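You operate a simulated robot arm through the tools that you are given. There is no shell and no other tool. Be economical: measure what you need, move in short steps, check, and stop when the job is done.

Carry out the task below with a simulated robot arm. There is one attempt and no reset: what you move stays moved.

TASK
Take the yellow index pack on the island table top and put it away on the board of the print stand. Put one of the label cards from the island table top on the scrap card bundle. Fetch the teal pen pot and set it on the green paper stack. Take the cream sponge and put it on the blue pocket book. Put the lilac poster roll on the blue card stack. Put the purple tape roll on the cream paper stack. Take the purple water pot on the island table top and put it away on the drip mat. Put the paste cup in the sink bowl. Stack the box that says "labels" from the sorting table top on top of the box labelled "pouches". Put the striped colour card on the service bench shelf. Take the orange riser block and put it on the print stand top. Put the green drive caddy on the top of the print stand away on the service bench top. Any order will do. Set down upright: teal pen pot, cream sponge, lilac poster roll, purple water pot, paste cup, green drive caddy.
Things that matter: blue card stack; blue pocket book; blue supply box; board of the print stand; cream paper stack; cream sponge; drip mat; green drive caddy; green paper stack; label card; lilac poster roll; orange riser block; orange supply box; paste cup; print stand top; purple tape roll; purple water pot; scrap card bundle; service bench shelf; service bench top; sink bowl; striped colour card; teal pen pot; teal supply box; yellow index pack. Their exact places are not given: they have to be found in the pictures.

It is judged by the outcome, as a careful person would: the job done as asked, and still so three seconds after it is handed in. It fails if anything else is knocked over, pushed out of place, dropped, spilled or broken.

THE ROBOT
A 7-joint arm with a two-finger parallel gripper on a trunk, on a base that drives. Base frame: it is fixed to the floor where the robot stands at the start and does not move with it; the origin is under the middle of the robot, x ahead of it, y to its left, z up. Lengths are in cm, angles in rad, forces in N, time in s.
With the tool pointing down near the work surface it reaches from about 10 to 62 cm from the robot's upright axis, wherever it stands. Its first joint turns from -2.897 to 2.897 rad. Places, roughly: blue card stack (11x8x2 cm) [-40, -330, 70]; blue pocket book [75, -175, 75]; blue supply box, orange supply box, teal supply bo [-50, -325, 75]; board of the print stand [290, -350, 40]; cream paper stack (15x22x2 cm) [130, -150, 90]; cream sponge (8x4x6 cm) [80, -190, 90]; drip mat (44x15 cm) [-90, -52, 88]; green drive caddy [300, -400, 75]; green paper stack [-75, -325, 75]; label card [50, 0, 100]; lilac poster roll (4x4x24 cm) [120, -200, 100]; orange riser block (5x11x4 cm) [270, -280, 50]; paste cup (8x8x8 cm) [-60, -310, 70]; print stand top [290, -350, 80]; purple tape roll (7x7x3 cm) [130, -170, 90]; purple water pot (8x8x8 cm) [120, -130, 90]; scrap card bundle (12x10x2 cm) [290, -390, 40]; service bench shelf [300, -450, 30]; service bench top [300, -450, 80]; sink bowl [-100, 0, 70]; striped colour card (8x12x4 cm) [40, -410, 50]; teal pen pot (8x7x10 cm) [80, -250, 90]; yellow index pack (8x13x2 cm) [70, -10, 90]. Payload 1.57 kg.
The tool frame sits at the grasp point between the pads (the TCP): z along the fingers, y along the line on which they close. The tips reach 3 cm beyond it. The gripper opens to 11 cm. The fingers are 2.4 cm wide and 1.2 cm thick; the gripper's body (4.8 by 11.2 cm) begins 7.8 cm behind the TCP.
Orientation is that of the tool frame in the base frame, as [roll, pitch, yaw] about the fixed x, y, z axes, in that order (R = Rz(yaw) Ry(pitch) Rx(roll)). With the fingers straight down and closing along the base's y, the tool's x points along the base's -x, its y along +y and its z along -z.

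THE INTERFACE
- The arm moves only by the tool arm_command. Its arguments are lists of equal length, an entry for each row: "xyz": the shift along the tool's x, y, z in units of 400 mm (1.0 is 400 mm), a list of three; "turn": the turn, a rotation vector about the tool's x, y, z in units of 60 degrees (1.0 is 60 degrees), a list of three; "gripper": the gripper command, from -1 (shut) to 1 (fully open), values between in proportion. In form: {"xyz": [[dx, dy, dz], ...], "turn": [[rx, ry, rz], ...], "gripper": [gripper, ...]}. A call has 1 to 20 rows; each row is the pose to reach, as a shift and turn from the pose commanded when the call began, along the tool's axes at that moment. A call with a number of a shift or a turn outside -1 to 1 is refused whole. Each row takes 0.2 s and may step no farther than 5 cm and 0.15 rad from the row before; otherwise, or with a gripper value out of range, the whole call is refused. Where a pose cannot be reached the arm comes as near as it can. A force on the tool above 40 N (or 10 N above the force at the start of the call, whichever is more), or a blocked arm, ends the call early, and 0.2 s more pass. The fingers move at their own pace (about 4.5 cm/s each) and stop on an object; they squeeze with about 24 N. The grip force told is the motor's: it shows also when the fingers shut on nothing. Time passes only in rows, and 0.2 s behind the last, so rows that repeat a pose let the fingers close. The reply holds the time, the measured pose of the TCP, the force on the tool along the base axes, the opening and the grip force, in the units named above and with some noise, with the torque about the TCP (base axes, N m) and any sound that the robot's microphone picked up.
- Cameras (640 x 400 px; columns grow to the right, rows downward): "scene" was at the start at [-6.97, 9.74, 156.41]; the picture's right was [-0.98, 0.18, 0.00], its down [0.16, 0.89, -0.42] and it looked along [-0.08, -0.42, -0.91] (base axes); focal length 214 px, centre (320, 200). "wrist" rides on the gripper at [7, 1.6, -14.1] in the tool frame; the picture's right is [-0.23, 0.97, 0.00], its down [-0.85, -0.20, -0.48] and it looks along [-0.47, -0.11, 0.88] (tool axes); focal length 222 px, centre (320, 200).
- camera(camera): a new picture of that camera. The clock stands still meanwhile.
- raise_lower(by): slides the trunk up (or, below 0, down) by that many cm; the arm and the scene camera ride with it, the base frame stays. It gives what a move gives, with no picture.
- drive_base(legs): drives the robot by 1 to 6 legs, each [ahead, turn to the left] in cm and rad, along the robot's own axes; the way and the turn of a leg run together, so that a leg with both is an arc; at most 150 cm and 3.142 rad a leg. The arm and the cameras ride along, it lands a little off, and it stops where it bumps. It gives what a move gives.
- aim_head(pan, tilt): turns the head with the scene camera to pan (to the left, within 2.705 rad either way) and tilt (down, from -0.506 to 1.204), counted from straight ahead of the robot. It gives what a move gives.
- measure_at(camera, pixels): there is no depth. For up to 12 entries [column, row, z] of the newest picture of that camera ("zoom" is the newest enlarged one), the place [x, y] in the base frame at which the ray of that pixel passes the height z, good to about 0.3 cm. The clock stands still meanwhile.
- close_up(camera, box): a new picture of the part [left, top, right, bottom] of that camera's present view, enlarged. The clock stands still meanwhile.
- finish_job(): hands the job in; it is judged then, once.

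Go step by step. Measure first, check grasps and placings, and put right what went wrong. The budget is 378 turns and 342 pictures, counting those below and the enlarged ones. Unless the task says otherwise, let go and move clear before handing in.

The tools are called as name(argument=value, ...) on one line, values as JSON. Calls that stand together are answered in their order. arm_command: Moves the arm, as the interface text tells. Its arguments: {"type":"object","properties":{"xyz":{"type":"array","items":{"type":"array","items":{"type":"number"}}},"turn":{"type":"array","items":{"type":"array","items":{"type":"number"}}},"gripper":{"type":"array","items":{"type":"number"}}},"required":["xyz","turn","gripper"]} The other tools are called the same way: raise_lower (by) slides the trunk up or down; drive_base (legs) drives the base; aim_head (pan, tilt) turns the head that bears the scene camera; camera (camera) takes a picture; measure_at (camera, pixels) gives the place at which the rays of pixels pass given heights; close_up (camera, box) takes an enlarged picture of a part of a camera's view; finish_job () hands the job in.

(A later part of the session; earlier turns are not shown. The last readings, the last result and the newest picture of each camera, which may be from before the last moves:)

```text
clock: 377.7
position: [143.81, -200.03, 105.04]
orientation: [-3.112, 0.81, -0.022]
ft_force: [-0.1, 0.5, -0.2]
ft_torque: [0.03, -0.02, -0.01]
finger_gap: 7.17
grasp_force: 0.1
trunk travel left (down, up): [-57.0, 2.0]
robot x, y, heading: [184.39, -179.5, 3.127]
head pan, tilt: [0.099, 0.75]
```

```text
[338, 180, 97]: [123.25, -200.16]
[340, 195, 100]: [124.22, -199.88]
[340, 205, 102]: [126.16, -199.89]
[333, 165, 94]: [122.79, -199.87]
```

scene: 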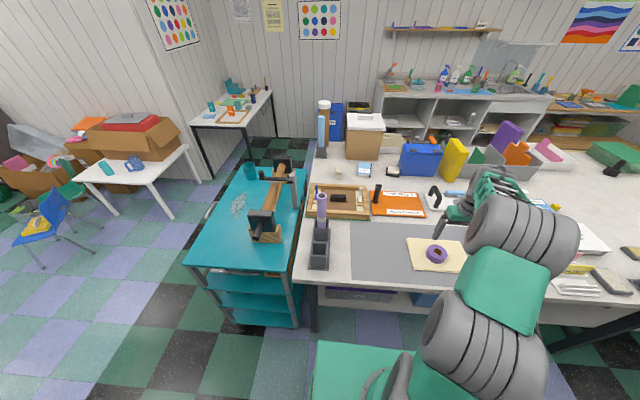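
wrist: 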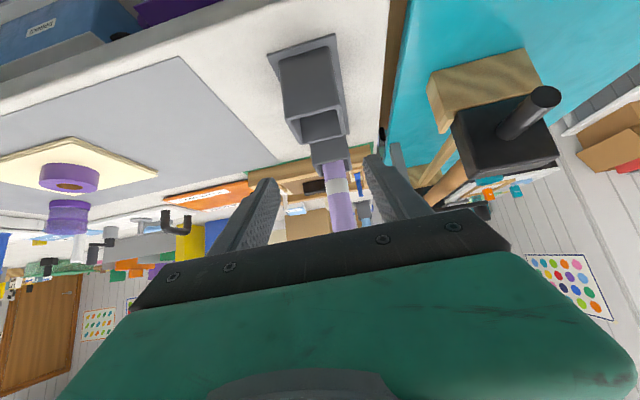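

Roll at (123.5,-200). I advance so the pads straddle it at z≈103.5, then close.

arm_command(xyz=[[-0.07, 0.003, 0.085], [-0.14, 0.006, 0.17], [-0.21, 0.008, 0.255], [-0.27, 0.011, 0.33], [-0.31, 0.011, 0.38], [-0.31, 0.011, 0.38]], turn=[[0, 0, 0], [0, 0, 0], [0, 0, 0], [0, 0, 0], [0, 0, 0], [0, 0, 0]], gripper=[0.3, 0.3, 0.3, 0.3, 0.3, 0.3])

camera(camera="wrist")

close_up(camera="scene", box=[250, 170, 410, 270])

```text
clock: 379.1
position: [124.32, -199.7, 103.5]
orientation: [-3.109, 0.809, -0.021]
ft_force: [-0.7, 0.3, 0.9]
ft_torque: [0.0, 0.0, 0.01]
finger_gap: 7.14
grasp_force: 0.0
trunk travel left (down, up): [-57.0, 2.0]
robot x, y, heading: [184.67, -179.49, 3.125]
head pan, tilt: [0.099, 0.75]
```

```text
175 pictures are left
```

wrist: 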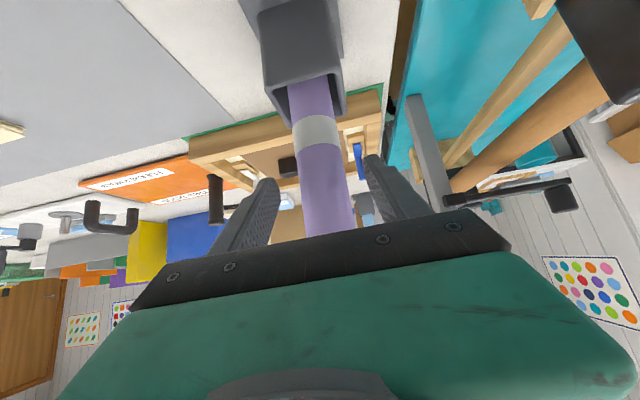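

```text
4.00 times, centred on (330, 220) of scene
```

zoom: 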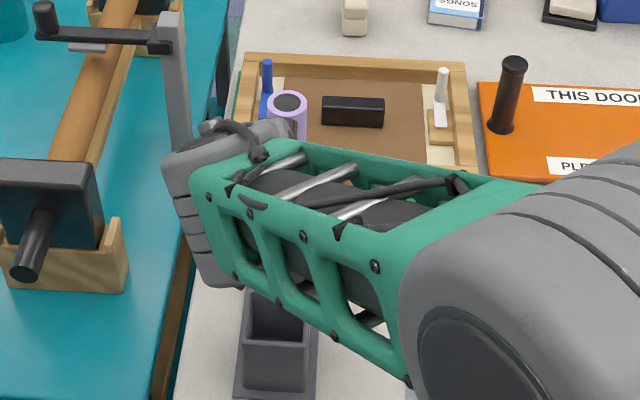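

Straddled. I close and lift the roll out of the slot.

arm_command(xyz=[[0, 0, 0], [0, 0, 0], [0, 0, 0], [0, 0, 0], [-0.04, 0, -0.038], [-0.1, 0, -0.095], [-0.16, 0, -0.152], [-0.22, 0, -0.21], [-0.26, 0, -0.248], [-0.26, 0, -0.248]], turn=[[0, 0, 0], [0, 0, 0], [0, 0, 0], [0, 0, 0], [0, 0, 0], [0, 0, 0], [0, 0, 0], [0, 0, 0], [0, 0, 0], [0, 0, 0]], gripper=[-0.3, -1, -1, -1, -1, -1, -1, -1, -1, -1])

camera(camera="wrist")

camera(camera="scene")

```text
clock: 381.3
position: [124.35, -199.94, 117.91]
orientation: [-3.111, 0.81, -0.019]
ft_force: [0.1, 0.1, 0.7]
ft_torque: [0.01, -0.02, -0.01]
finger_gap: 3.6
grasp_force: 23.7
trunk travel left (down, up): [-57.0, 2.0]
robot x, y, heading: [184.85, -179.41, 3.125]
head pan, tilt: [0.099, 0.75]
```

```text
173 pictures are left
```

wrist: 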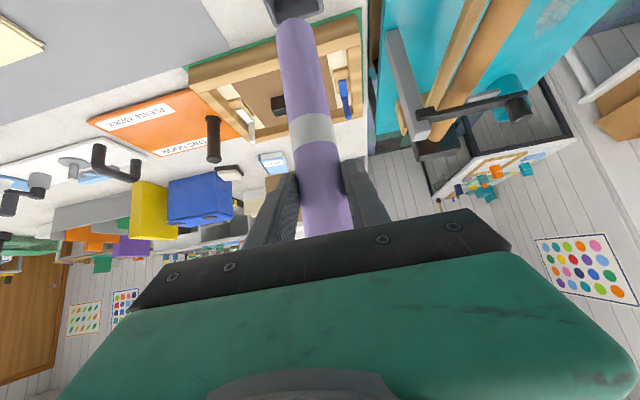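

```text
172 pictures are left
```

scene: 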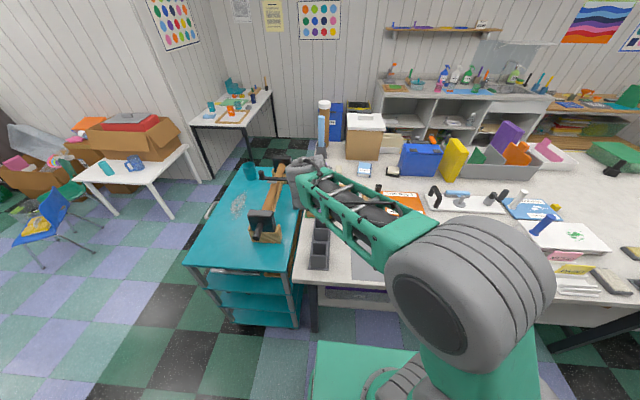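

Roll is out, held at 3.6 cm. I back off and carry it south then west to the sorting table.

drive_base(legs=[[-22, 0], [0, 1.57], [112, 0], [0, -1.57], [100, 0]])

camera(camera="wrist")

```text
clock: 400.6
position: [43.09, -312.49, 117.84]
orientation: [-3.11, 0.81, -0.002]
ft_force: [0.9, -0.5, -0.3]
ft_torque: [0.03, -0.01, 0.02]
finger_gap: 3.56
grasp_force: 24.1
trunk travel left (down, up): [-57.0, 2.0]
robot x, y, heading: [102.95, -290.88, -3.142]
head pan, tilt: [0.099, 0.75]
```

```text
171 pictures are left
```

wrist: 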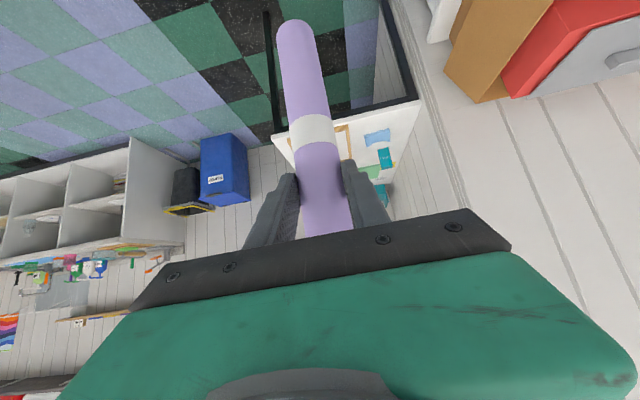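

drive_base(legs=[[70, 0], [0, -0.6], [58, 0], [0, 1.2], [0, 0.95]])

aim_head(pan=0.0, tilt=0.85)

camera(camera="scene")

camera(camera="wrist")

```text
clock: 408.7
position: [-69.76, -252.01, 117.84]
orientation: [-3.112, 0.81, -0.555]
ft_force: [-0.2, -0.5, 0.7]
ft_torque: [0.0, 0.02, 0.0]
finger_gap: 3.57
grasp_force: 23.9
trunk travel left (down, up): [-57.0, 2.0]
robot x, y, heading: [-7.17, -264.1, 2.754]
head pan, tilt: [0.099, 0.75]
stopped in leg 3: the robot was blocked; the commanded pose is now the measured one
```

```text
clock: 409.4
position: [-69.86, -252.2, 117.73]
orientation: [-3.113, 0.809, -0.554]
ft_force: [0.2, 0.2, -0.4]
ft_torque: [0.0, 0.0, 0.01]
finger_gap: 3.56
grasp_force: 23.8
trunk travel left (down, up): [-57.0, 2.0]
robot x, y, heading: [-6.62, -264.62, 2.751]
head pan, tilt: [0.0, 0.85]
```

```text
170 pictures are left
```

scene: 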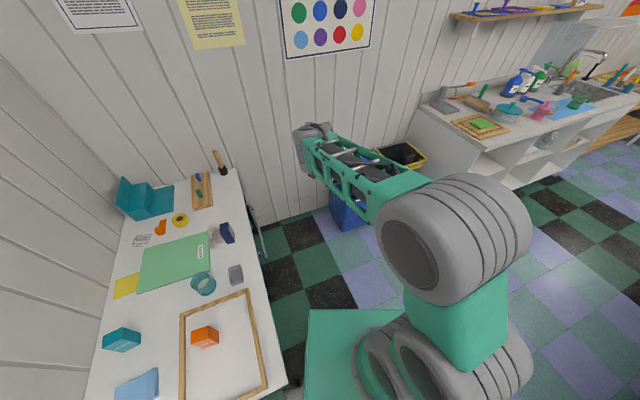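

```text
169 pictures are left
```

wrist: 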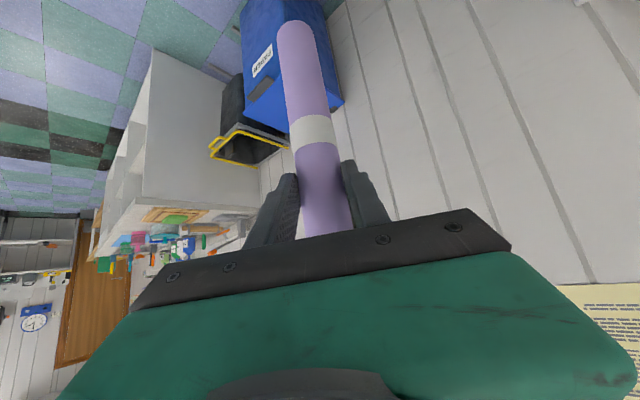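

I was blocked by the sorting table's leg (about (-15,-285)); its items still look as before. I measure the tabletop objects from here, then re-approach from farther north.

measure_at(camera="scene", pixels=[[138, 386, 78], [205, 333, 85], [122, 338, 85], [227, 240, 78], [203, 290, 77], [175, 262, 78], [245, 225, 76], [270, 330, 76], [288, 385, 76], [240, 275, 78], [212, 235, 78], [140, 290, 78]])

close_up(camera="scene", box=[80, 170, 290, 400])

```text
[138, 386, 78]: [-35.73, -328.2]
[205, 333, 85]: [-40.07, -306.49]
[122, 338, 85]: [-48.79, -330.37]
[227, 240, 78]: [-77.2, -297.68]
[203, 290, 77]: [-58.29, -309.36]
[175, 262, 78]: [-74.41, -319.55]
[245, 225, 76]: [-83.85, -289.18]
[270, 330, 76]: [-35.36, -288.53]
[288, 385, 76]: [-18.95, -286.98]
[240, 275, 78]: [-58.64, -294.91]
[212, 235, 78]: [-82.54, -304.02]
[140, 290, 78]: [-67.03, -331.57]
```

```text
1.74 times, centred on (185, 285) of scene
```

zoom: 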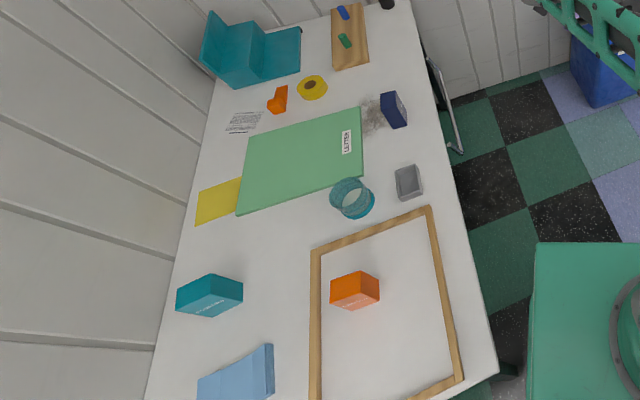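

All upright as before: blue stack at about (-36,-328), green paper (-74,-319), cup (-58,-309), boxes orange (-40,-306), teal (-49,-330), navy (-77,-298). I re-approach from the north.

drive_base(legs=[[-18, 0], [0, -1.0], [32, 0], [0, 1.1], [36, 0], [0, 1.84]])

camera(camera="scene")

camera(camera="wrist")

```text
clock: 424.3
position: [-20.57, -291.62, 117.84]
orientation: [-3.109, 0.809, 1.343]
ft_force: [-0.4, 0.1, -1.1]
ft_torque: [0.0, -0.02, 0.0]
finger_gap: 3.58
grasp_force: 24.0
trunk travel left (down, up): [-57.0, 2.0]
robot x, y, heading: [-29.39, -228.44, -1.635]
head pan, tilt: [0.0, 0.85]
```

```text
167 pictures are left
```

scene: 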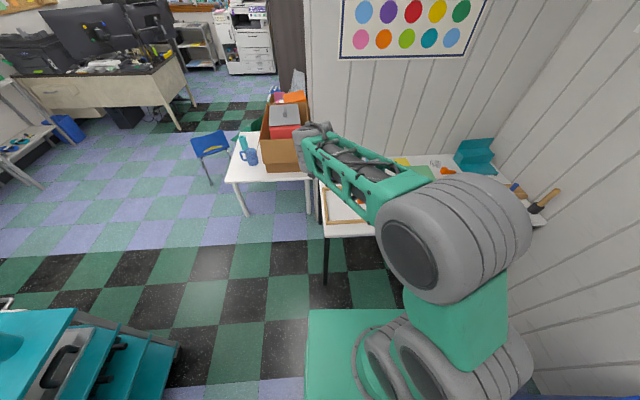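

```text
166 pictures are left
```

wrist: 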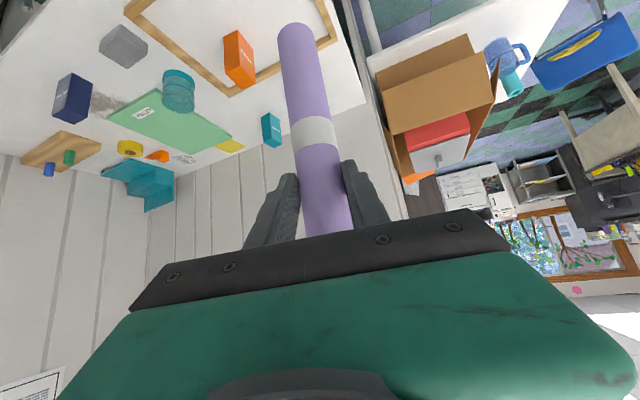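

I shift the roll 13 cm toward -x, then drive 31 cm in and inspect.

arm_command(xyz=[[-0.017, -0.105, 0.018], [-0.034, -0.21, 0.036], [-0.05, -0.3165, 0.053], [-0.05, -0.3165, 0.053]], turn=[[0, 0, 0], [0, 0, 0], [0, 0, 0], [0, 0, 0]], gripper=[-1, -1, -1, -1])

drive_base(legs=[[31, 0]])

camera(camera="wrist")

camera(camera="scene")

```text
clock: 425.3
position: [-33.61, -291.11, 117.96]
orientation: [-3.112, 0.81, 1.342]
ft_force: [-0.4, -0.1, 0.1]
ft_torque: [0.02, 0.01, -0.01]
finger_gap: 3.55
grasp_force: 23.7
trunk travel left (down, up): [-57.0, 2.0]
robot x, y, heading: [-29.1, -228.31, -1.63]
head pan, tilt: [0.0, 0.85]
```

```text
clock: 427.4
position: [-35.8, -322.67, 117.91]
orientation: [-3.11, 0.81, 1.342]
ft_force: [-0.1, -0.8, -0.1]
ft_torque: [0.04, 0.02, 0.0]
finger_gap: 3.57
grasp_force: 24.0
trunk travel left (down, up): [-57.0, 2.0]
robot x, y, heading: [-31.34, -259.51, -1.635]
head pan, tilt: [0.0, 0.85]
```

```text
165 pictures are left
```

wrist: 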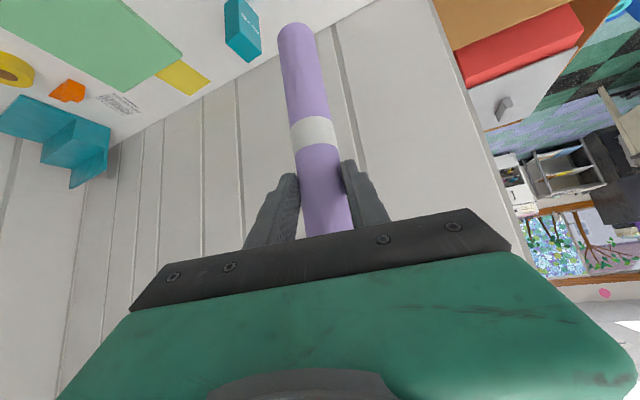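

```text
164 pictures are left
```

scene: 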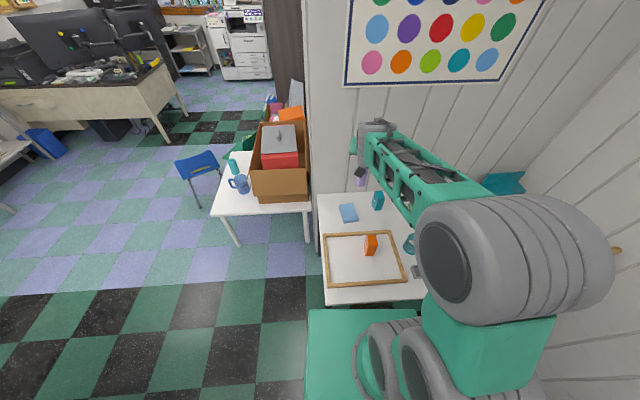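

I zoom to locate the blue stack precisely.

close_up(camera="scene", box=[300, 150, 460, 250])

measure_at(camera="zoom", pixels=[[155, 225, 78], [215, 215, 78], [230, 275, 78], [172, 290, 78], [193, 250, 78], [320, 305, 76], [300, 300, 76]])

```text
4.00 times, centred on (380, 200) of scene
```

zoom: 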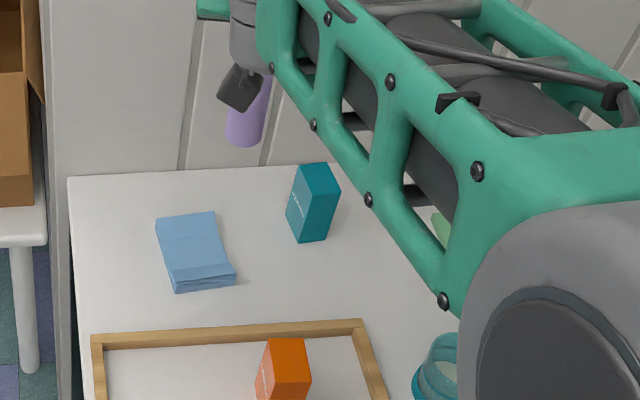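

```text
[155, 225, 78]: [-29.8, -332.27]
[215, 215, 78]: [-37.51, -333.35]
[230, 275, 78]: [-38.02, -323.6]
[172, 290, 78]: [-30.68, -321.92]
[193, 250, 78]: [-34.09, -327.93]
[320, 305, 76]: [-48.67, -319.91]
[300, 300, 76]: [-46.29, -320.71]
```

Stack centre (-34,-327.8), top z≈78. I move the roll above it and lower most of the way.

arm_command(xyz=[[-0.03, 0.03, 0.035], [-0.065, 0.065, 0.069], [0.0, 0.065, 0.13], [0.07, 0.065, 0.2], [0.15, 0.065, 0.275], [0.23, 0.065, 0.35], [0.29, 0.065, 0.407], [0.315, 0.065, 0.431], [0.315, 0.065, 0.431]], turn=[[0, 0, 0], [0, 0, 0], [0, 0, 0], [0, 0, 0], [0, 0, 0], [0, 0, 0], [0, 0, 0], [0, 0, 0], [0, 0, 0]], gripper=[-1, -1, -1, -1, -1, -1, -1, -1, -1])

camera(camera="wrist")

close_up(camera="scene", box=[280, 150, 440, 250])

```text
clock: 429.4
position: [-34.75, -326.88, 96.83]
orientation: [-3.113, 0.811, 1.339]
ft_force: [0.2, 0.1, -0.8]
ft_torque: [0.02, 0.0, -0.01]
finger_gap: 3.59
grasp_force: 24.2
trunk travel left (down, up): [-57.0, 2.0]
robot x, y, heading: [-31.17, -259.61, -1.634]
head pan, tilt: [0.0, 0.85]
```

```text
162 pictures are left
```

wrist: 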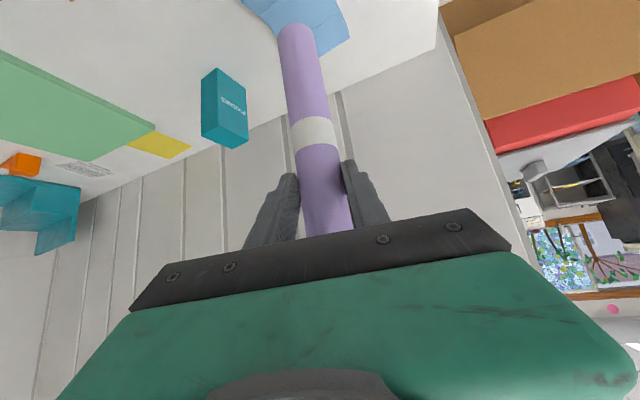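

```text
4.00 times, centred on (360, 200) of scene
```

zoom: 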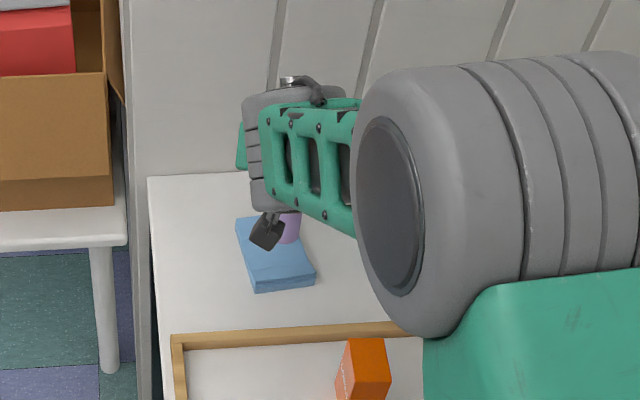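

measure_at(camera="zoom", pixels=[[287, 241, 79.5], [288, 241, 80.5], [238, 222, 78], [255, 283, 78], [315, 272, 78]])

measure_at(camera="wrist", pixels=[[295, 28, 79.5], [350, 38, 78], [318, 55, 78], [244, 2, 78]])

```text
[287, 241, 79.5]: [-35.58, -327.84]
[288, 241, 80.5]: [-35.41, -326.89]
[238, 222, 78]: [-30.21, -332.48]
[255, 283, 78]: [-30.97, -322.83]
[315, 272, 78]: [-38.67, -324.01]
```

```text
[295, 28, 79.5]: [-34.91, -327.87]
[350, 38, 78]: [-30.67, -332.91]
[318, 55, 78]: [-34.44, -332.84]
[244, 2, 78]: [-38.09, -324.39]
```

Roll is at (-35.2,-327.8), stack centre (-34.4,-328.2): good. I lower to contact.

arm_command(xyz=[[0.007, 0.015, 0.007], [0.014, 0.015, 0.014], [0.021, 0.015, 0.02], [0.027, 0.015, 0.026], [0.033, 0.015, 0.032], [0.039, 0.015, 0.037], [0.045, 0.015, 0.043], [0.051, 0.015, 0.049], [0.057, 0.015, 0.054], [0.063, 0.015, 0.06]], turn=[[0, 0, 0], [0, 0, 0], [0, 0, 0], [0, 0, 0], [0, 0, 0], [0, 0, 0], [0, 0, 0], [0, 0, 0], [0, 0, 0], [0, 0, 0]], gripper=[-1, -1, -1, -1, -1, -1, -1, -1, -1, -1])

camera(camera="wrist")

```text
clock: 431.6
position: [-34.14, -327.07, 93.42]
orientation: [-3.112, 0.81, 1.342]
ft_force: [0.1, 0.4, -1.3]
ft_torque: [0.02, -0.01, 0.0]
finger_gap: 3.61
grasp_force: 24.2
trunk travel left (down, up): [-57.0, 2.0]
robot x, y, heading: [-31.47, -259.51, -1.637]
head pan, tilt: [0.0, 0.85]
```

```text
160 pictures are left
```

wrist: 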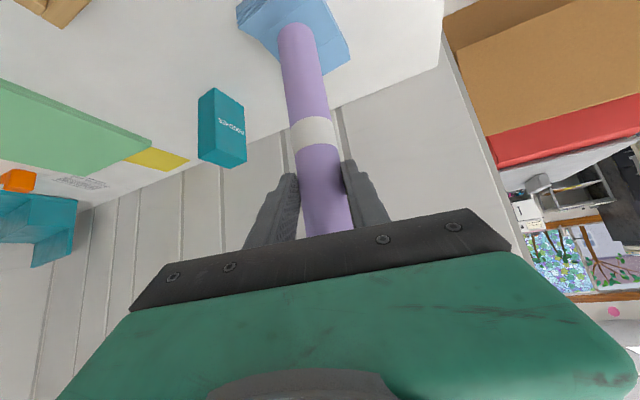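

No contact yet; I continue in fine steps.

arm_command(xyz=[[0.007, 0, 0.007], [0.014, 0, 0.013], [0.021, 0, 0.02], [0.028, 0, 0.027], [0.035, 0, 0.033], [0.042, 0, 0.04], [0.049, 0, 0.047], [0.056, 0, 0.053], [0.063, 0, 0.06], [0.07, 0, 0.067], [0.077, 0, 0.073], [0.084, 0, 0.08]], turn=[[0, 0, 0], [0, 0, 0], [0, 0, 0], [0, 0, 0], [0, 0, 0], [0, 0, 0], [0, 0, 0], [0, 0, 0], [0, 0, 0], [0, 0, 0], [0, 0, 0], [0, 0, 0]], gripper=[-1, -1, -1, -1, -1, -1, -1, -1, -1, -1, -1, -1])

camera(camera="wrist")

close_up(camera="scene", box=[280, 150, 440, 250])

```text
clock: 434.2
position: [-34.25, -326.87, 88.92]
orientation: [-3.113, 0.813, 1.34]
ft_force: [-0.3, -0.3, 19.5]
ft_torque: [-0.61, 0.14, -0.01]
finger_gap: 3.61
grasp_force: 24.4
trunk travel left (down, up): [-57.0, 2.0]
robot x, y, heading: [-31.22, -259.97, -1.637]
head pan, tilt: [0.0, 0.85]
```

```text
159 pictures are left
```

wrist: 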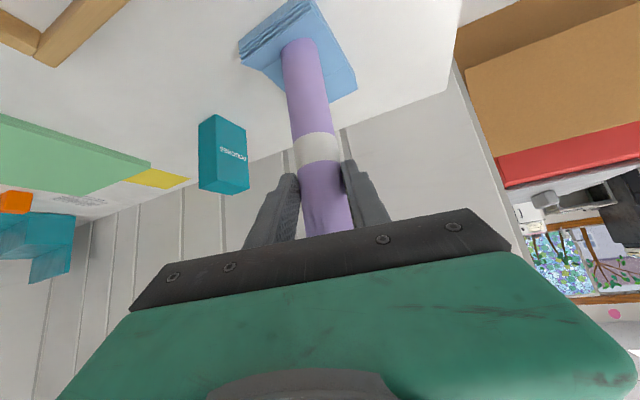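

```text
4.00 times, centred on (360, 200) of scene
```

zoom: 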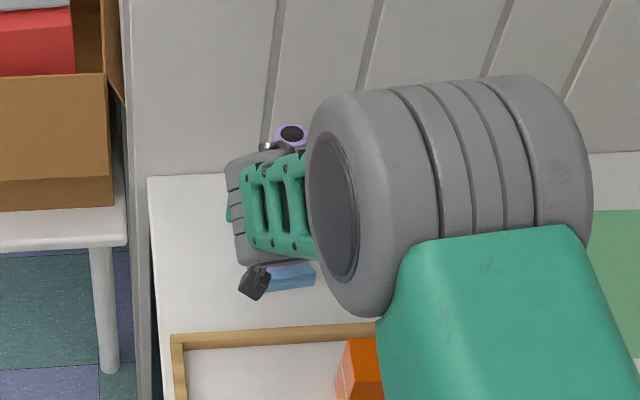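

The roll touches the stack. I verify its footprint on the stack at the corrected height (~72).

measure_at(camera="wrist", pixels=[[298, 44, 72], [240, 45, 72], [312, 2, 72], [357, 85, 72], [335, 103, 72], [265, 72, 72]])

close_up(camera="wrist", box=[200, 0, 400, 125])

```text
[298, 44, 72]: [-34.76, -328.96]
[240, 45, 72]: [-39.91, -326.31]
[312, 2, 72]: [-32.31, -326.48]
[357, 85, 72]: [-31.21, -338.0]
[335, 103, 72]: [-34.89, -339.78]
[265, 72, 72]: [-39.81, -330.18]
```

```text
3.20 times, centred on (300, 62) of wrist
```

zoom: 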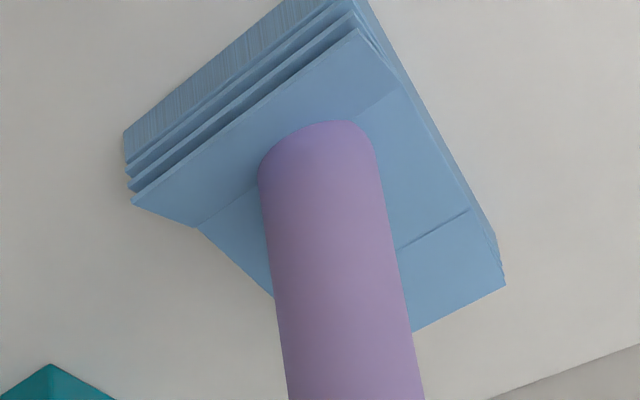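

The roll sits near the front third across a fold; I lift 1 cm, move 2.3 cm further back to the flat middle, and lower again.

arm_command(xyz=[[-0.02, 0, -0.02], [-0.03, 0, -0.03], [-0.05, 0.0, -0.01], [-0.07, 0.0, 0.012], [-0.063, 0.0, 0.019], [-0.056, 0.0, 0.026], [-0.049, 0, 0.033], [-0.042, 0, 0.04], [-0.036, 0, 0.046], [-0.031, 0, 0.051]], turn=[[0, 0, 0], [0, 0, 0], [0, 0, 0], [0, 0, 0], [0, 0, 0], [0, 0, 0], [0, 0, 0], [0, 0, 0], [0, 0, 0], [0, 0, 0]], gripper=[-1, -1, -1, -1, -1, -1, -1, -1, -1, -1])

close_up(camera="wrist", box=[200, 0, 400, 125])

```text
clock: 436.4
position: [-34.77, -329.32, 88.83]
orientation: [-3.114, 0.819, 1.339]
ft_force: [0.1, 0.6, 19.9]
ft_torque: [-0.35, 0.07, -0.04]
finger_gap: 3.56
grasp_force: 24.1
trunk travel left (down, up): [-57.0, 2.0]
robot x, y, heading: [-31.07, -259.81, -1.636]
head pan, tilt: [0.0, 0.85]
```

```text
3.20 times, centred on (300, 62) of wrist
```

zoom: 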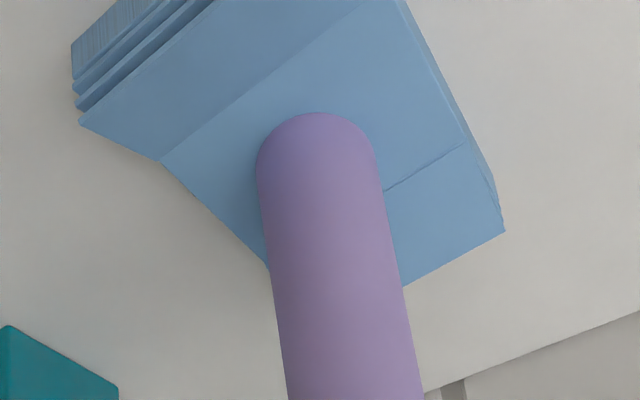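

Centred on the flat part. I release slowly and retreat.

arm_command(xyz=[[-0.004, 0, -0.004], [-0.006, 0, -0.006], [-0.006, 0, -0.006], [-0.006, 0, -0.006], [-0.006, 0, -0.04], [-0.006, 0, -0.1], [-0.006, 0, -0.2], [-0.006, 0, -0.3]], turn=[[0, 0.008, 0], [0, 0.008, 0], [0, 0.008, 0], [0, 0.008, 0], [0, 0.008, 0], [0, 0.008, 0], [0, 0.008, 0], [0, 0.008, 0]], gripper=[-0.28, -0.1, 0.1, 0.1, 0.1, 0.1, 0.1, 0.1])

camera(camera="wrist")

```text
clock: 438.2
position: [-32.43, -320.91, 96.9]
orientation: [-3.111, 0.801, 1.34]
ft_force: [0.5, -0.7, -0.1]
ft_torque: [0.0, 0.0, 0.0]
finger_gap: 6.06
grasp_force: 0.0
trunk travel left (down, up): [-57.0, 2.0]
robot x, y, heading: [-30.85, -259.94, -1.639]
head pan, tilt: [0.0, 0.85]
```

```text
155 pictures are left
```

wrist: 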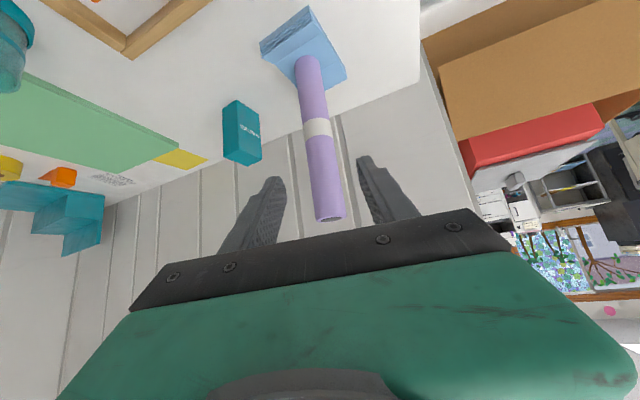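

The roll stands upright. Now the boxes: I pull back and zoom in to read their labels.

arm_command(xyz=[[0, 0, -0.1], [0, 0, -0.2], [0, 0, -0.3], [0, 0, -0.35]], turn=[[0, 0, 0], [0, 0, 0], [0, 0, 0], [0, 0, 0]], gripper=[0.3, 0.3, 0.3, 0.3])

close_up(camera="wrist", box=[0, 0, 320, 200])

aim_head(pan=-0.35, tilt=0.85)

close_up(camera="scene", box=[180, 130, 420, 280])

```text
clock: 439.2
position: [-29.74, -311.08, 106.51]
orientation: [-3.112, 0.802, 1.343]
ft_force: [-0.1, 0.6, 0.4]
ft_torque: [0.0, -0.02, 0.02]
finger_gap: 7.15
grasp_force: 0.1
trunk travel left (down, up): [-57.0, 2.0]
robot x, y, heading: [-31.37, -259.78, -1.635]
head pan, tilt: [0.0, 0.85]
```

```text
2.00 times, centred on (160, 100) of wrist
```

zoom: 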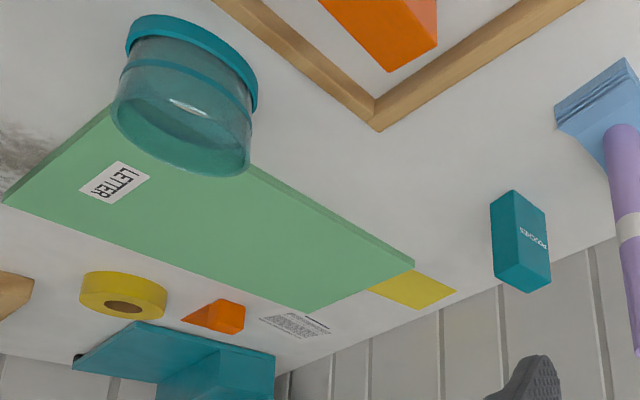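

```text
clock: 440.0
position: [-29.78, -311.15, 106.57]
orientation: [-3.112, 0.802, 1.342]
ft_force: [0.1, -0.3, -0.7]
ft_torque: [0.01, -0.01, 0.0]
finger_gap: 7.16
grasp_force: 0.1
trunk travel left (down, up): [-57.0, 2.0]
robot x, y, heading: [-31.33, -259.6, -1.632]
head pan, tilt: [-0.351, 0.85]
```

```text
2.67 times, centred on (300, 205) of scene
```

zoom: 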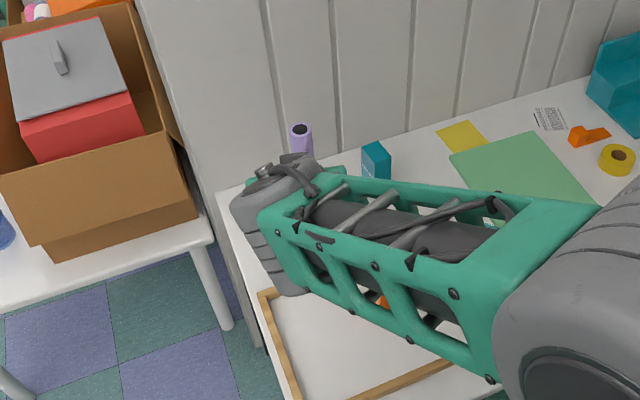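

Teal is "POUCHES". I swing the arm right to see the orange and navy box fronts.

arm_command(xyz=[[0.03, -0.1, -0.03], [0.06, -0.2, -0.06], [0.09, -0.3, -0.09], [0.12, -0.4, -0.12], [0.15, -0.5, -0.16], [0.18, -0.6, -0.19], [0.21, -0.7, -0.22], [0.24, -0.8, -0.25], [0.27, -0.9, -0.28], [0.283, -0.99, -0.297]], turn=[[0, 0, 0], [0, 0, 0], [0, 0, 0], [0, 0, 0], [0, 0, 0], [0, 0, 0], [0, 0, 0], [0, 0, 0], [0, 0, 0], [0, 0, 0]], gripper=[0.3, 0.3, 0.3, 0.3, 0.3, 0.3, 0.3, 0.3, 0.3, 0.3])

camera(camera="wrist")

close_up(camera="scene", box=[180, 130, 420, 280])

```text
clock: 441.4
position: [-38.32, -300.83, 107.87]
orientation: [-3.088, 0.82, 1.696]
ft_force: [-0.6, -0.6, 0.3]
ft_torque: [-0.02, -0.03, 0.03]
finger_gap: 7.15
grasp_force: 0.1
trunk travel left (down, up): [-57.0, 2.0]
robot x, y, heading: [-31.08, -259.63, -1.635]
head pan, tilt: [-0.351, 0.85]
stopped in row 6: the arm was blocked; the commanded pose is now the measured one
```

```text
152 pictures are left
```

wrist: 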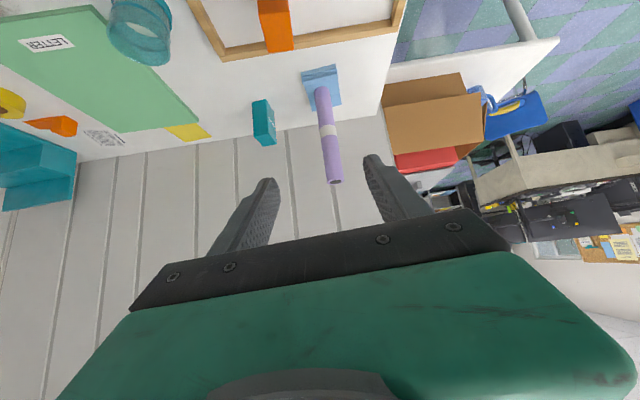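

```text
2.67 times, centred on (300, 205) of scene
```

zoom: 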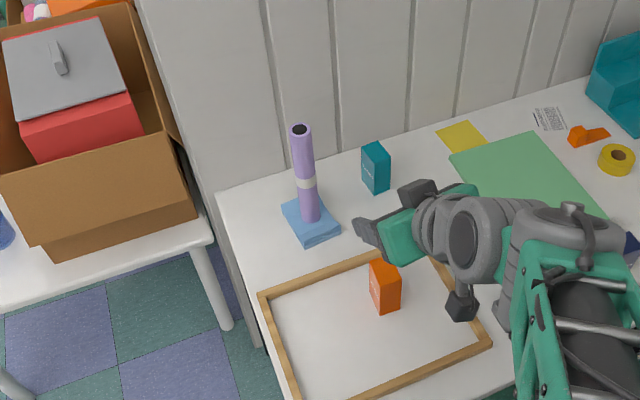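

The arm hit a limit, fine. I zoom on the orange box's label.

close_up(camera="scene", box=[305, 175, 345, 260])

close_up(camera="scene", box=[390, 200, 440, 240])

```text
4.71 times, centred on (325, 218) of scene
```

zoom: 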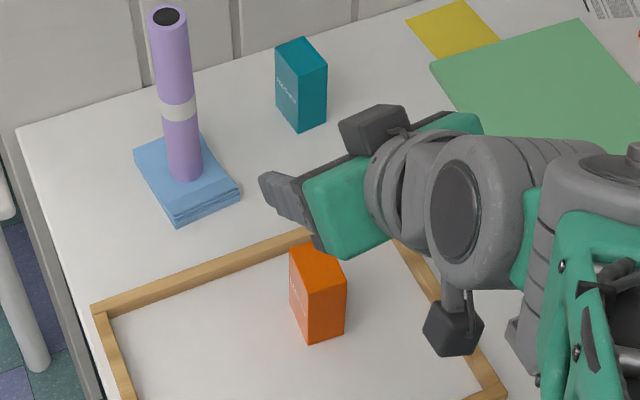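

```text
10.00 times, centred on (415, 220) of scene
```

zoom: 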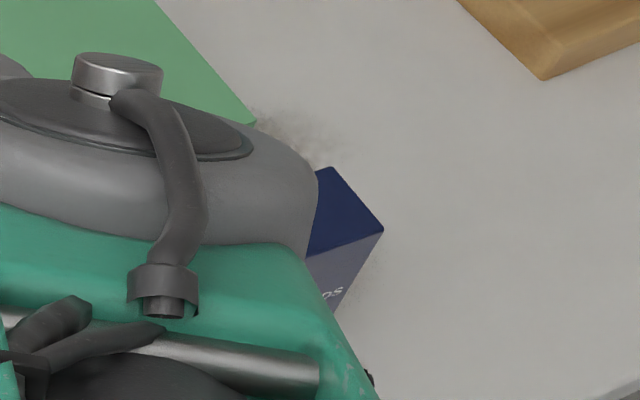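

close_up(camera="scene", box=[312, 224, 344, 244])

close_up(camera="wrist", box=[240, 0, 320, 50])

```text
16.00 times, centred on (328, 234) of scene
```

zoom: 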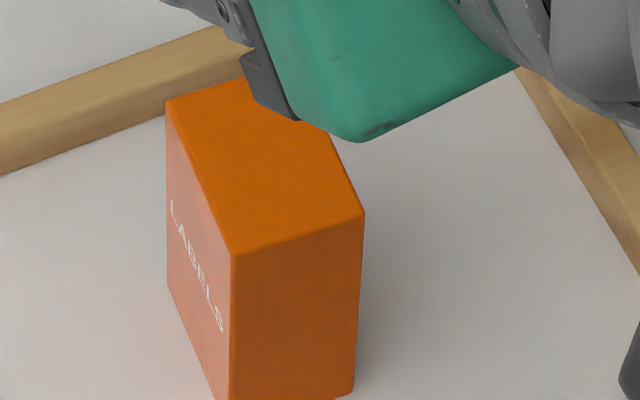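

```text
8.00 times, centred on (280, 25) of wrist
```

zoom: 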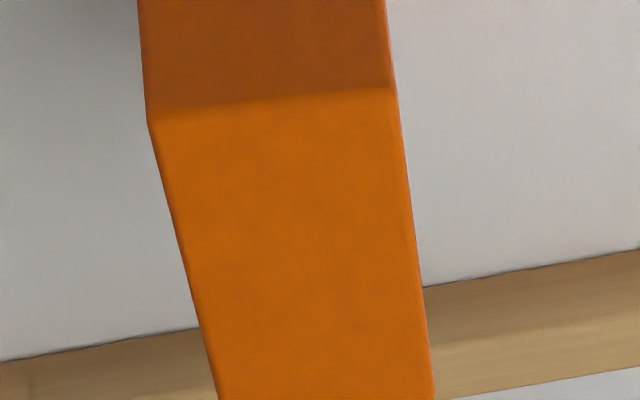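

Orange is "LABELS", to go on the teal "POUCHES". I take a fresh scene picture to measure both boxes.

camera(camera="scene")

measure_at(camera="scene", pixels=[[323, 248, 70], [322.5, 237.4, 78], [322.5, 237.4, 80], [322.5, 237.4, 82], [330.6, 234.7, 80], [318.5, 227.9, 80]])

close_up(camera="scene", box=[304, 180, 336, 200])

```text
146 pictures are left
```

scene: 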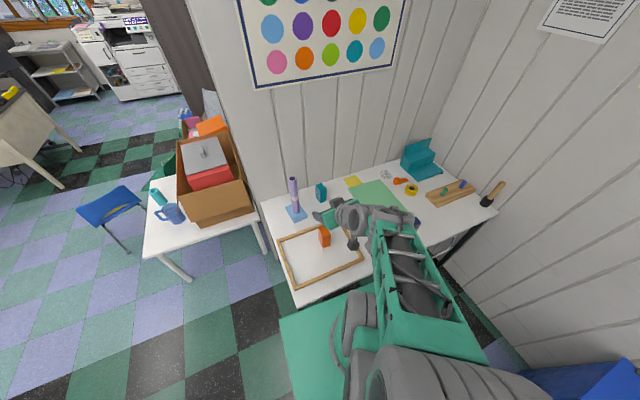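

```text
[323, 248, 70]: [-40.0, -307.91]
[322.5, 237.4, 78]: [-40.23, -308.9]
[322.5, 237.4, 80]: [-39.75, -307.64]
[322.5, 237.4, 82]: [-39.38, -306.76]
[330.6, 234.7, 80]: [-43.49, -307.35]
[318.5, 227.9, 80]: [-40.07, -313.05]
```

```text
16.00 times, centred on (320, 190) of scene
```

zoom: 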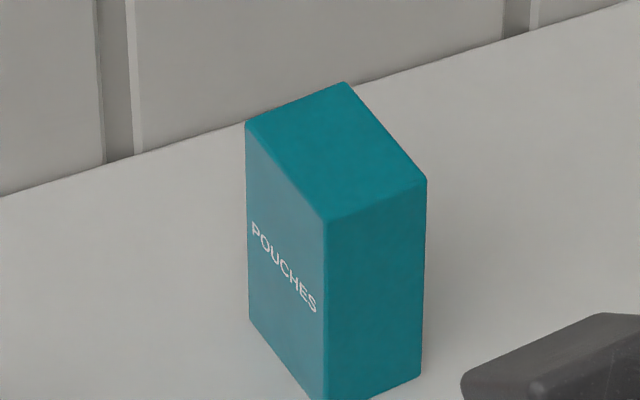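

measure_at(camera="zoom", pixels=[[325, 222, 80], [426, 180, 80], [246, 125, 80], [345, 83, 80], [325, 399, 70], [420, 376, 70], [250, 318, 70]])

```text
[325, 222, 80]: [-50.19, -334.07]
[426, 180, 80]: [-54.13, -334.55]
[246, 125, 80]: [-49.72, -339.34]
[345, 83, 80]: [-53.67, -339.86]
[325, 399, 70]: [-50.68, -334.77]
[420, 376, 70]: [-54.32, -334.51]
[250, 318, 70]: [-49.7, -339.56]
```

Teal box centre (-52,-336.9), orange (-41.8,-310.2), both ~4×5.3×10. I reposition the robot to around (-46,-266) to reach both.

drive_base(legs=[[-30, 0], [0, -0.5], [30, 0], [0, 0.565], [4, 0]])

aim_head(pan=0.0, tilt=0.9)

camera(camera="wrist")

camera(camera="scene")

```text
clock: 448.6
position: [-50.42, -300.71, 107.91]
orientation: [-3.088, 0.82, 1.756]
ft_force: [0.4, -0.9, 0.1]
ft_torque: [0.02, -0.04, -0.01]
finger_gap: 7.18
grasp_force: 0.1
trunk travel left (down, up): [-57.0, 2.0]
robot x, y, heading: [-45.54, -259.24, -1.571]
head pan, tilt: [-0.351, 0.85]
```

```text
clock: 449.4
position: [-50.34, -300.64, 107.85]
orientation: [-3.087, 0.818, 1.758]
ft_force: [-1.0, -1.1, -0.5]
ft_torque: [-0.01, 0.0, 0.0]
finger_gap: 7.15
grasp_force: 0.0
trunk travel left (down, up): [-57.0, 2.0]
robot x, y, heading: [-45.68, -258.93, -1.574]
head pan, tilt: [0.0, 0.901]
```

```text
144 pictures are left
```

wrist: 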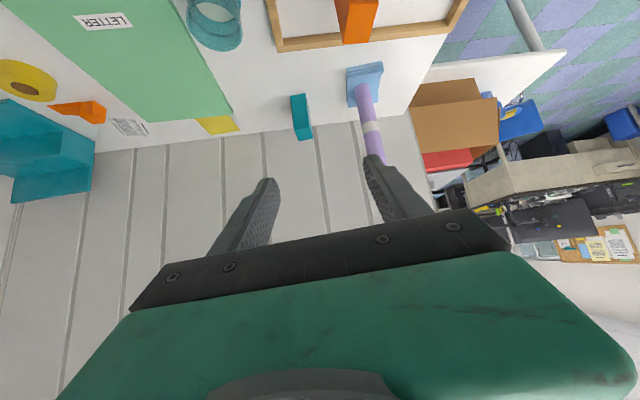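

```text
143 pictures are left
```

scene: 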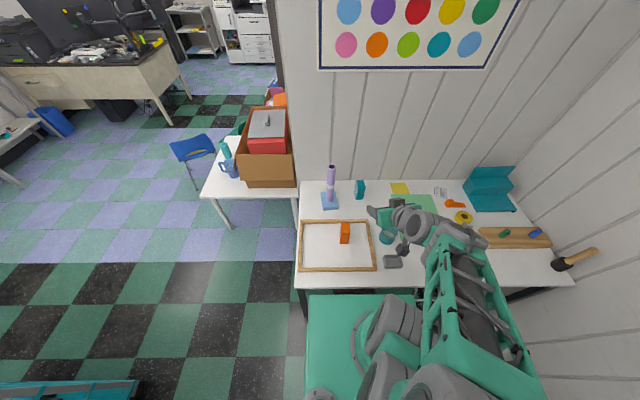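

I align the tool with the orange box and come down toward it.

arm_command(xyz=[[0.04, 0.06, 0.03], [0.09, 0.12, 0.06], [0.14, 0.18, 0.1], [0.2, 0.226, 0.14], [0.248, 0.226, 0.174], [0.248, 0.226, 0.174]], turn=[[0.03, 0.007, 0.04], [0.06, 0.014, 0.08], [0.09, 0.02, 0.12], [0.122, 0.027, 0.163], [0.122, 0.027, 0.163], [0.122, 0.027, 0.163]], gripper=[0.3, 0.3, 0.3, 0.3, 0.3, 0.3])

camera(camera="wrist")

```text
clock: 450.1
position: [-55.28, -296.32, 99.26]
orientation: [-3.135, 0.697, 1.317]
ft_force: [-0.4, -0.1, 0.0]
ft_torque: [0.0, 0.01, -0.03]
finger_gap: 7.15
grasp_force: 0.1
trunk travel left (down, up): [-57.0, 2.0]
robot x, y, heading: [-45.28, -258.98, -1.574]
head pan, tilt: [0.0, 0.901]
stopped in row 3: the arm was blocked; the commanded pose is now the measured one
```

```text
142 pictures are left
```

wrist: 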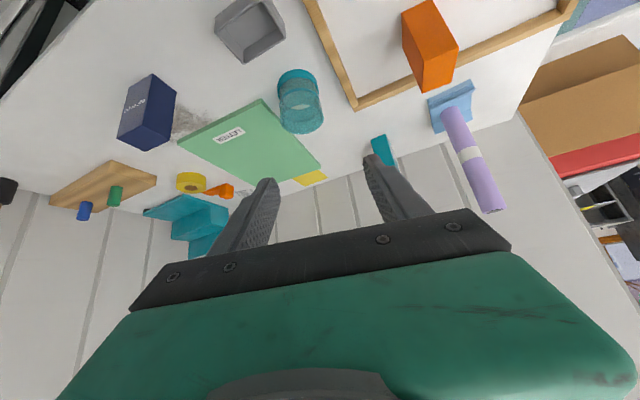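

The arm is near a limit when retracted close in. I back the base 12 cm and extend the arm forward instead.

drive_base(legs=[[-12, 0]])

arm_command(xyz=[[-0.06, 0.02, 0.06], [-0.12, 0.05, 0.12], [-0.18, 0.1, 0.18], [-0.22, 0.16, 0.22], [-0.24, 0.22, 0.25], [-0.24, 0.28, 0.25]], turn=[[0, 0, 0], [0, 0, 0], [0, 0, 0], [-0.03, -0.03, -0.03], [-0.07, -0.06, -0.07], [-0.12, -0.08, -0.12]], gripper=[0.3, 0.3, 0.3, 0.3, 0.3, 0.3])

camera(camera="wrist")

```text
clock: 451.3
position: [-55.21, -284.0, 99.52]
orientation: [-3.136, 0.69, 1.318]
ft_force: [-0.2, -0.9, 0.8]
ft_torque: [-0.01, 0.0, 0.02]
finger_gap: 7.17
grasp_force: 0.0
trunk travel left (down, up): [-57.0, 2.0]
robot x, y, heading: [-45.73, -246.96, -1.575]
head pan, tilt: [0.0, 0.901]
```

```text
clock: 452.7
position: [-47.87, -300.15, 97.85]
orientation: [3.134, 0.776, 1.487]
ft_force: [-0.2, -0.3, -0.3]
ft_torque: [-0.02, 0.01, 0.02]
finger_gap: 7.14
grasp_force: 0.1
trunk travel left (down, up): [-57.0, 2.0]
robot x, y, heading: [-45.36, -247.53, -1.575]
head pan, tilt: [0.0, 0.901]
```

```text
141 pictures are left
```

wrist: 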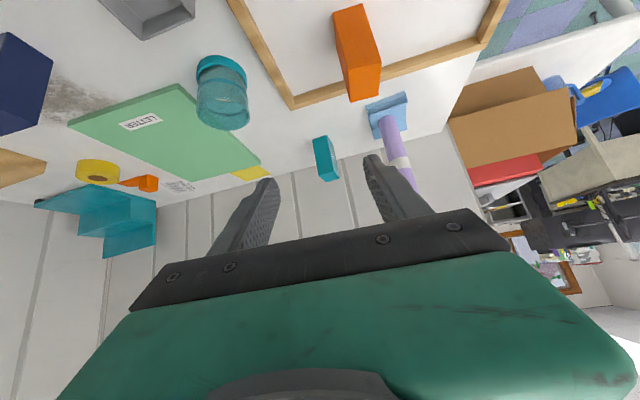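

I centre over the orange box and descend to straddle it.

arm_command(xyz=[[0.0, 0.09, 0.0], [0.0, 0.171, 0.02], [0.045, 0.171, 0.12], [0.09, 0.171, 0.22], [0.135, 0.171, 0.32], [0.18, 0.171, 0.42], [0.21, 0.171, 0.5], [0.224, 0.171, 0.53], [0.224, 0.171, 0.53]], turn=[[0, 0, 0], [0, 0, 0], [0, 0, 0], [0, 0, 0], [0, 0, 0], [0, 0, 0], [0, 0, 0], [0, 0, 0], [0, 0, 0]], gripper=[0.3, 0.3, 0.3, 0.3, 0.3, 0.3, 0.3, 0.3, 0.3])

camera(camera="wrist")

```text
clock: 454.7
position: [-41.43, -309.15, 76.47]
orientation: [3.135, 0.775, 1.488]
ft_force: [-0.4, 0.0, 0.7]
ft_torque: [0.02, 0.0, 0.02]
finger_gap: 7.14
grasp_force: 0.0
trunk travel left (down, up): [-57.0, 2.0]
robot x, y, heading: [-45.45, -247.49, -1.58]
head pan, tilt: [0.0, 0.901]
```

```text
140 pictures are left
```

wrist: 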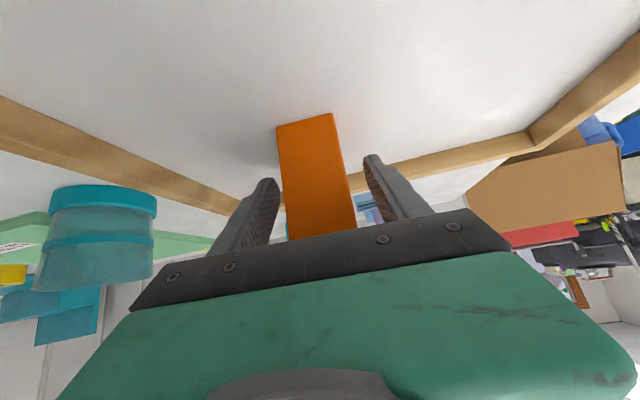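

Straddled. I close and lift 17 cm.

arm_command(xyz=[[0, 0, 0], [0, 0, 0], [0, 0, 0], [0, 0, 0], [-0.035, 0, -0.036], [-0.1, 0, -0.102], [-0.17, 0, -0.174], [-0.24, 0, -0.245], [-0.3, 0, -0.306], [-0.3, 0, -0.306]], turn=[[0, 0, 0], [0, 0, 0], [0, 0, 0], [0, 0, 0], [0, 0, 0], [0, 0, 0], [0, 0, 0], [0, 0, 0], [0, 0, 0], [0, 0, 0]], gripper=[-0.2, -1, -1, -1, -1, -1, -1, -1, -1, -1])

camera(camera="wrist")

```text
clock: 456.9
position: [-41.85, -309.33, 93.59]
orientation: [3.134, 0.775, 1.487]
ft_force: [-0.9, -0.5, -1.0]
ft_torque: [0.02, 0.0, 0.0]
finger_gap: 3.96
grasp_force: 24.1
trunk travel left (down, up): [-57.0, 2.0]
robot x, y, heading: [-45.61, -247.15, -1.58]
head pan, tilt: [0.0, 0.901]
```

```text
139 pictures are left
```

wrist: 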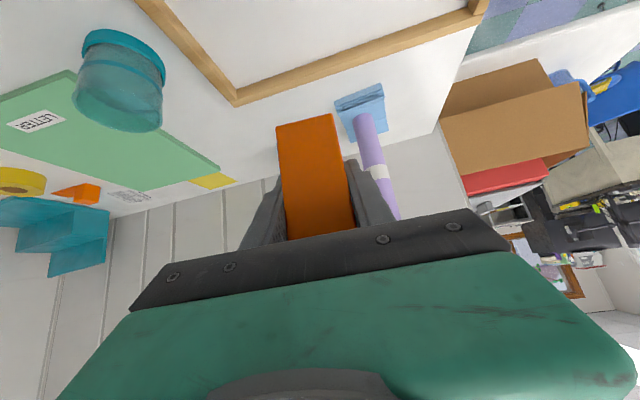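

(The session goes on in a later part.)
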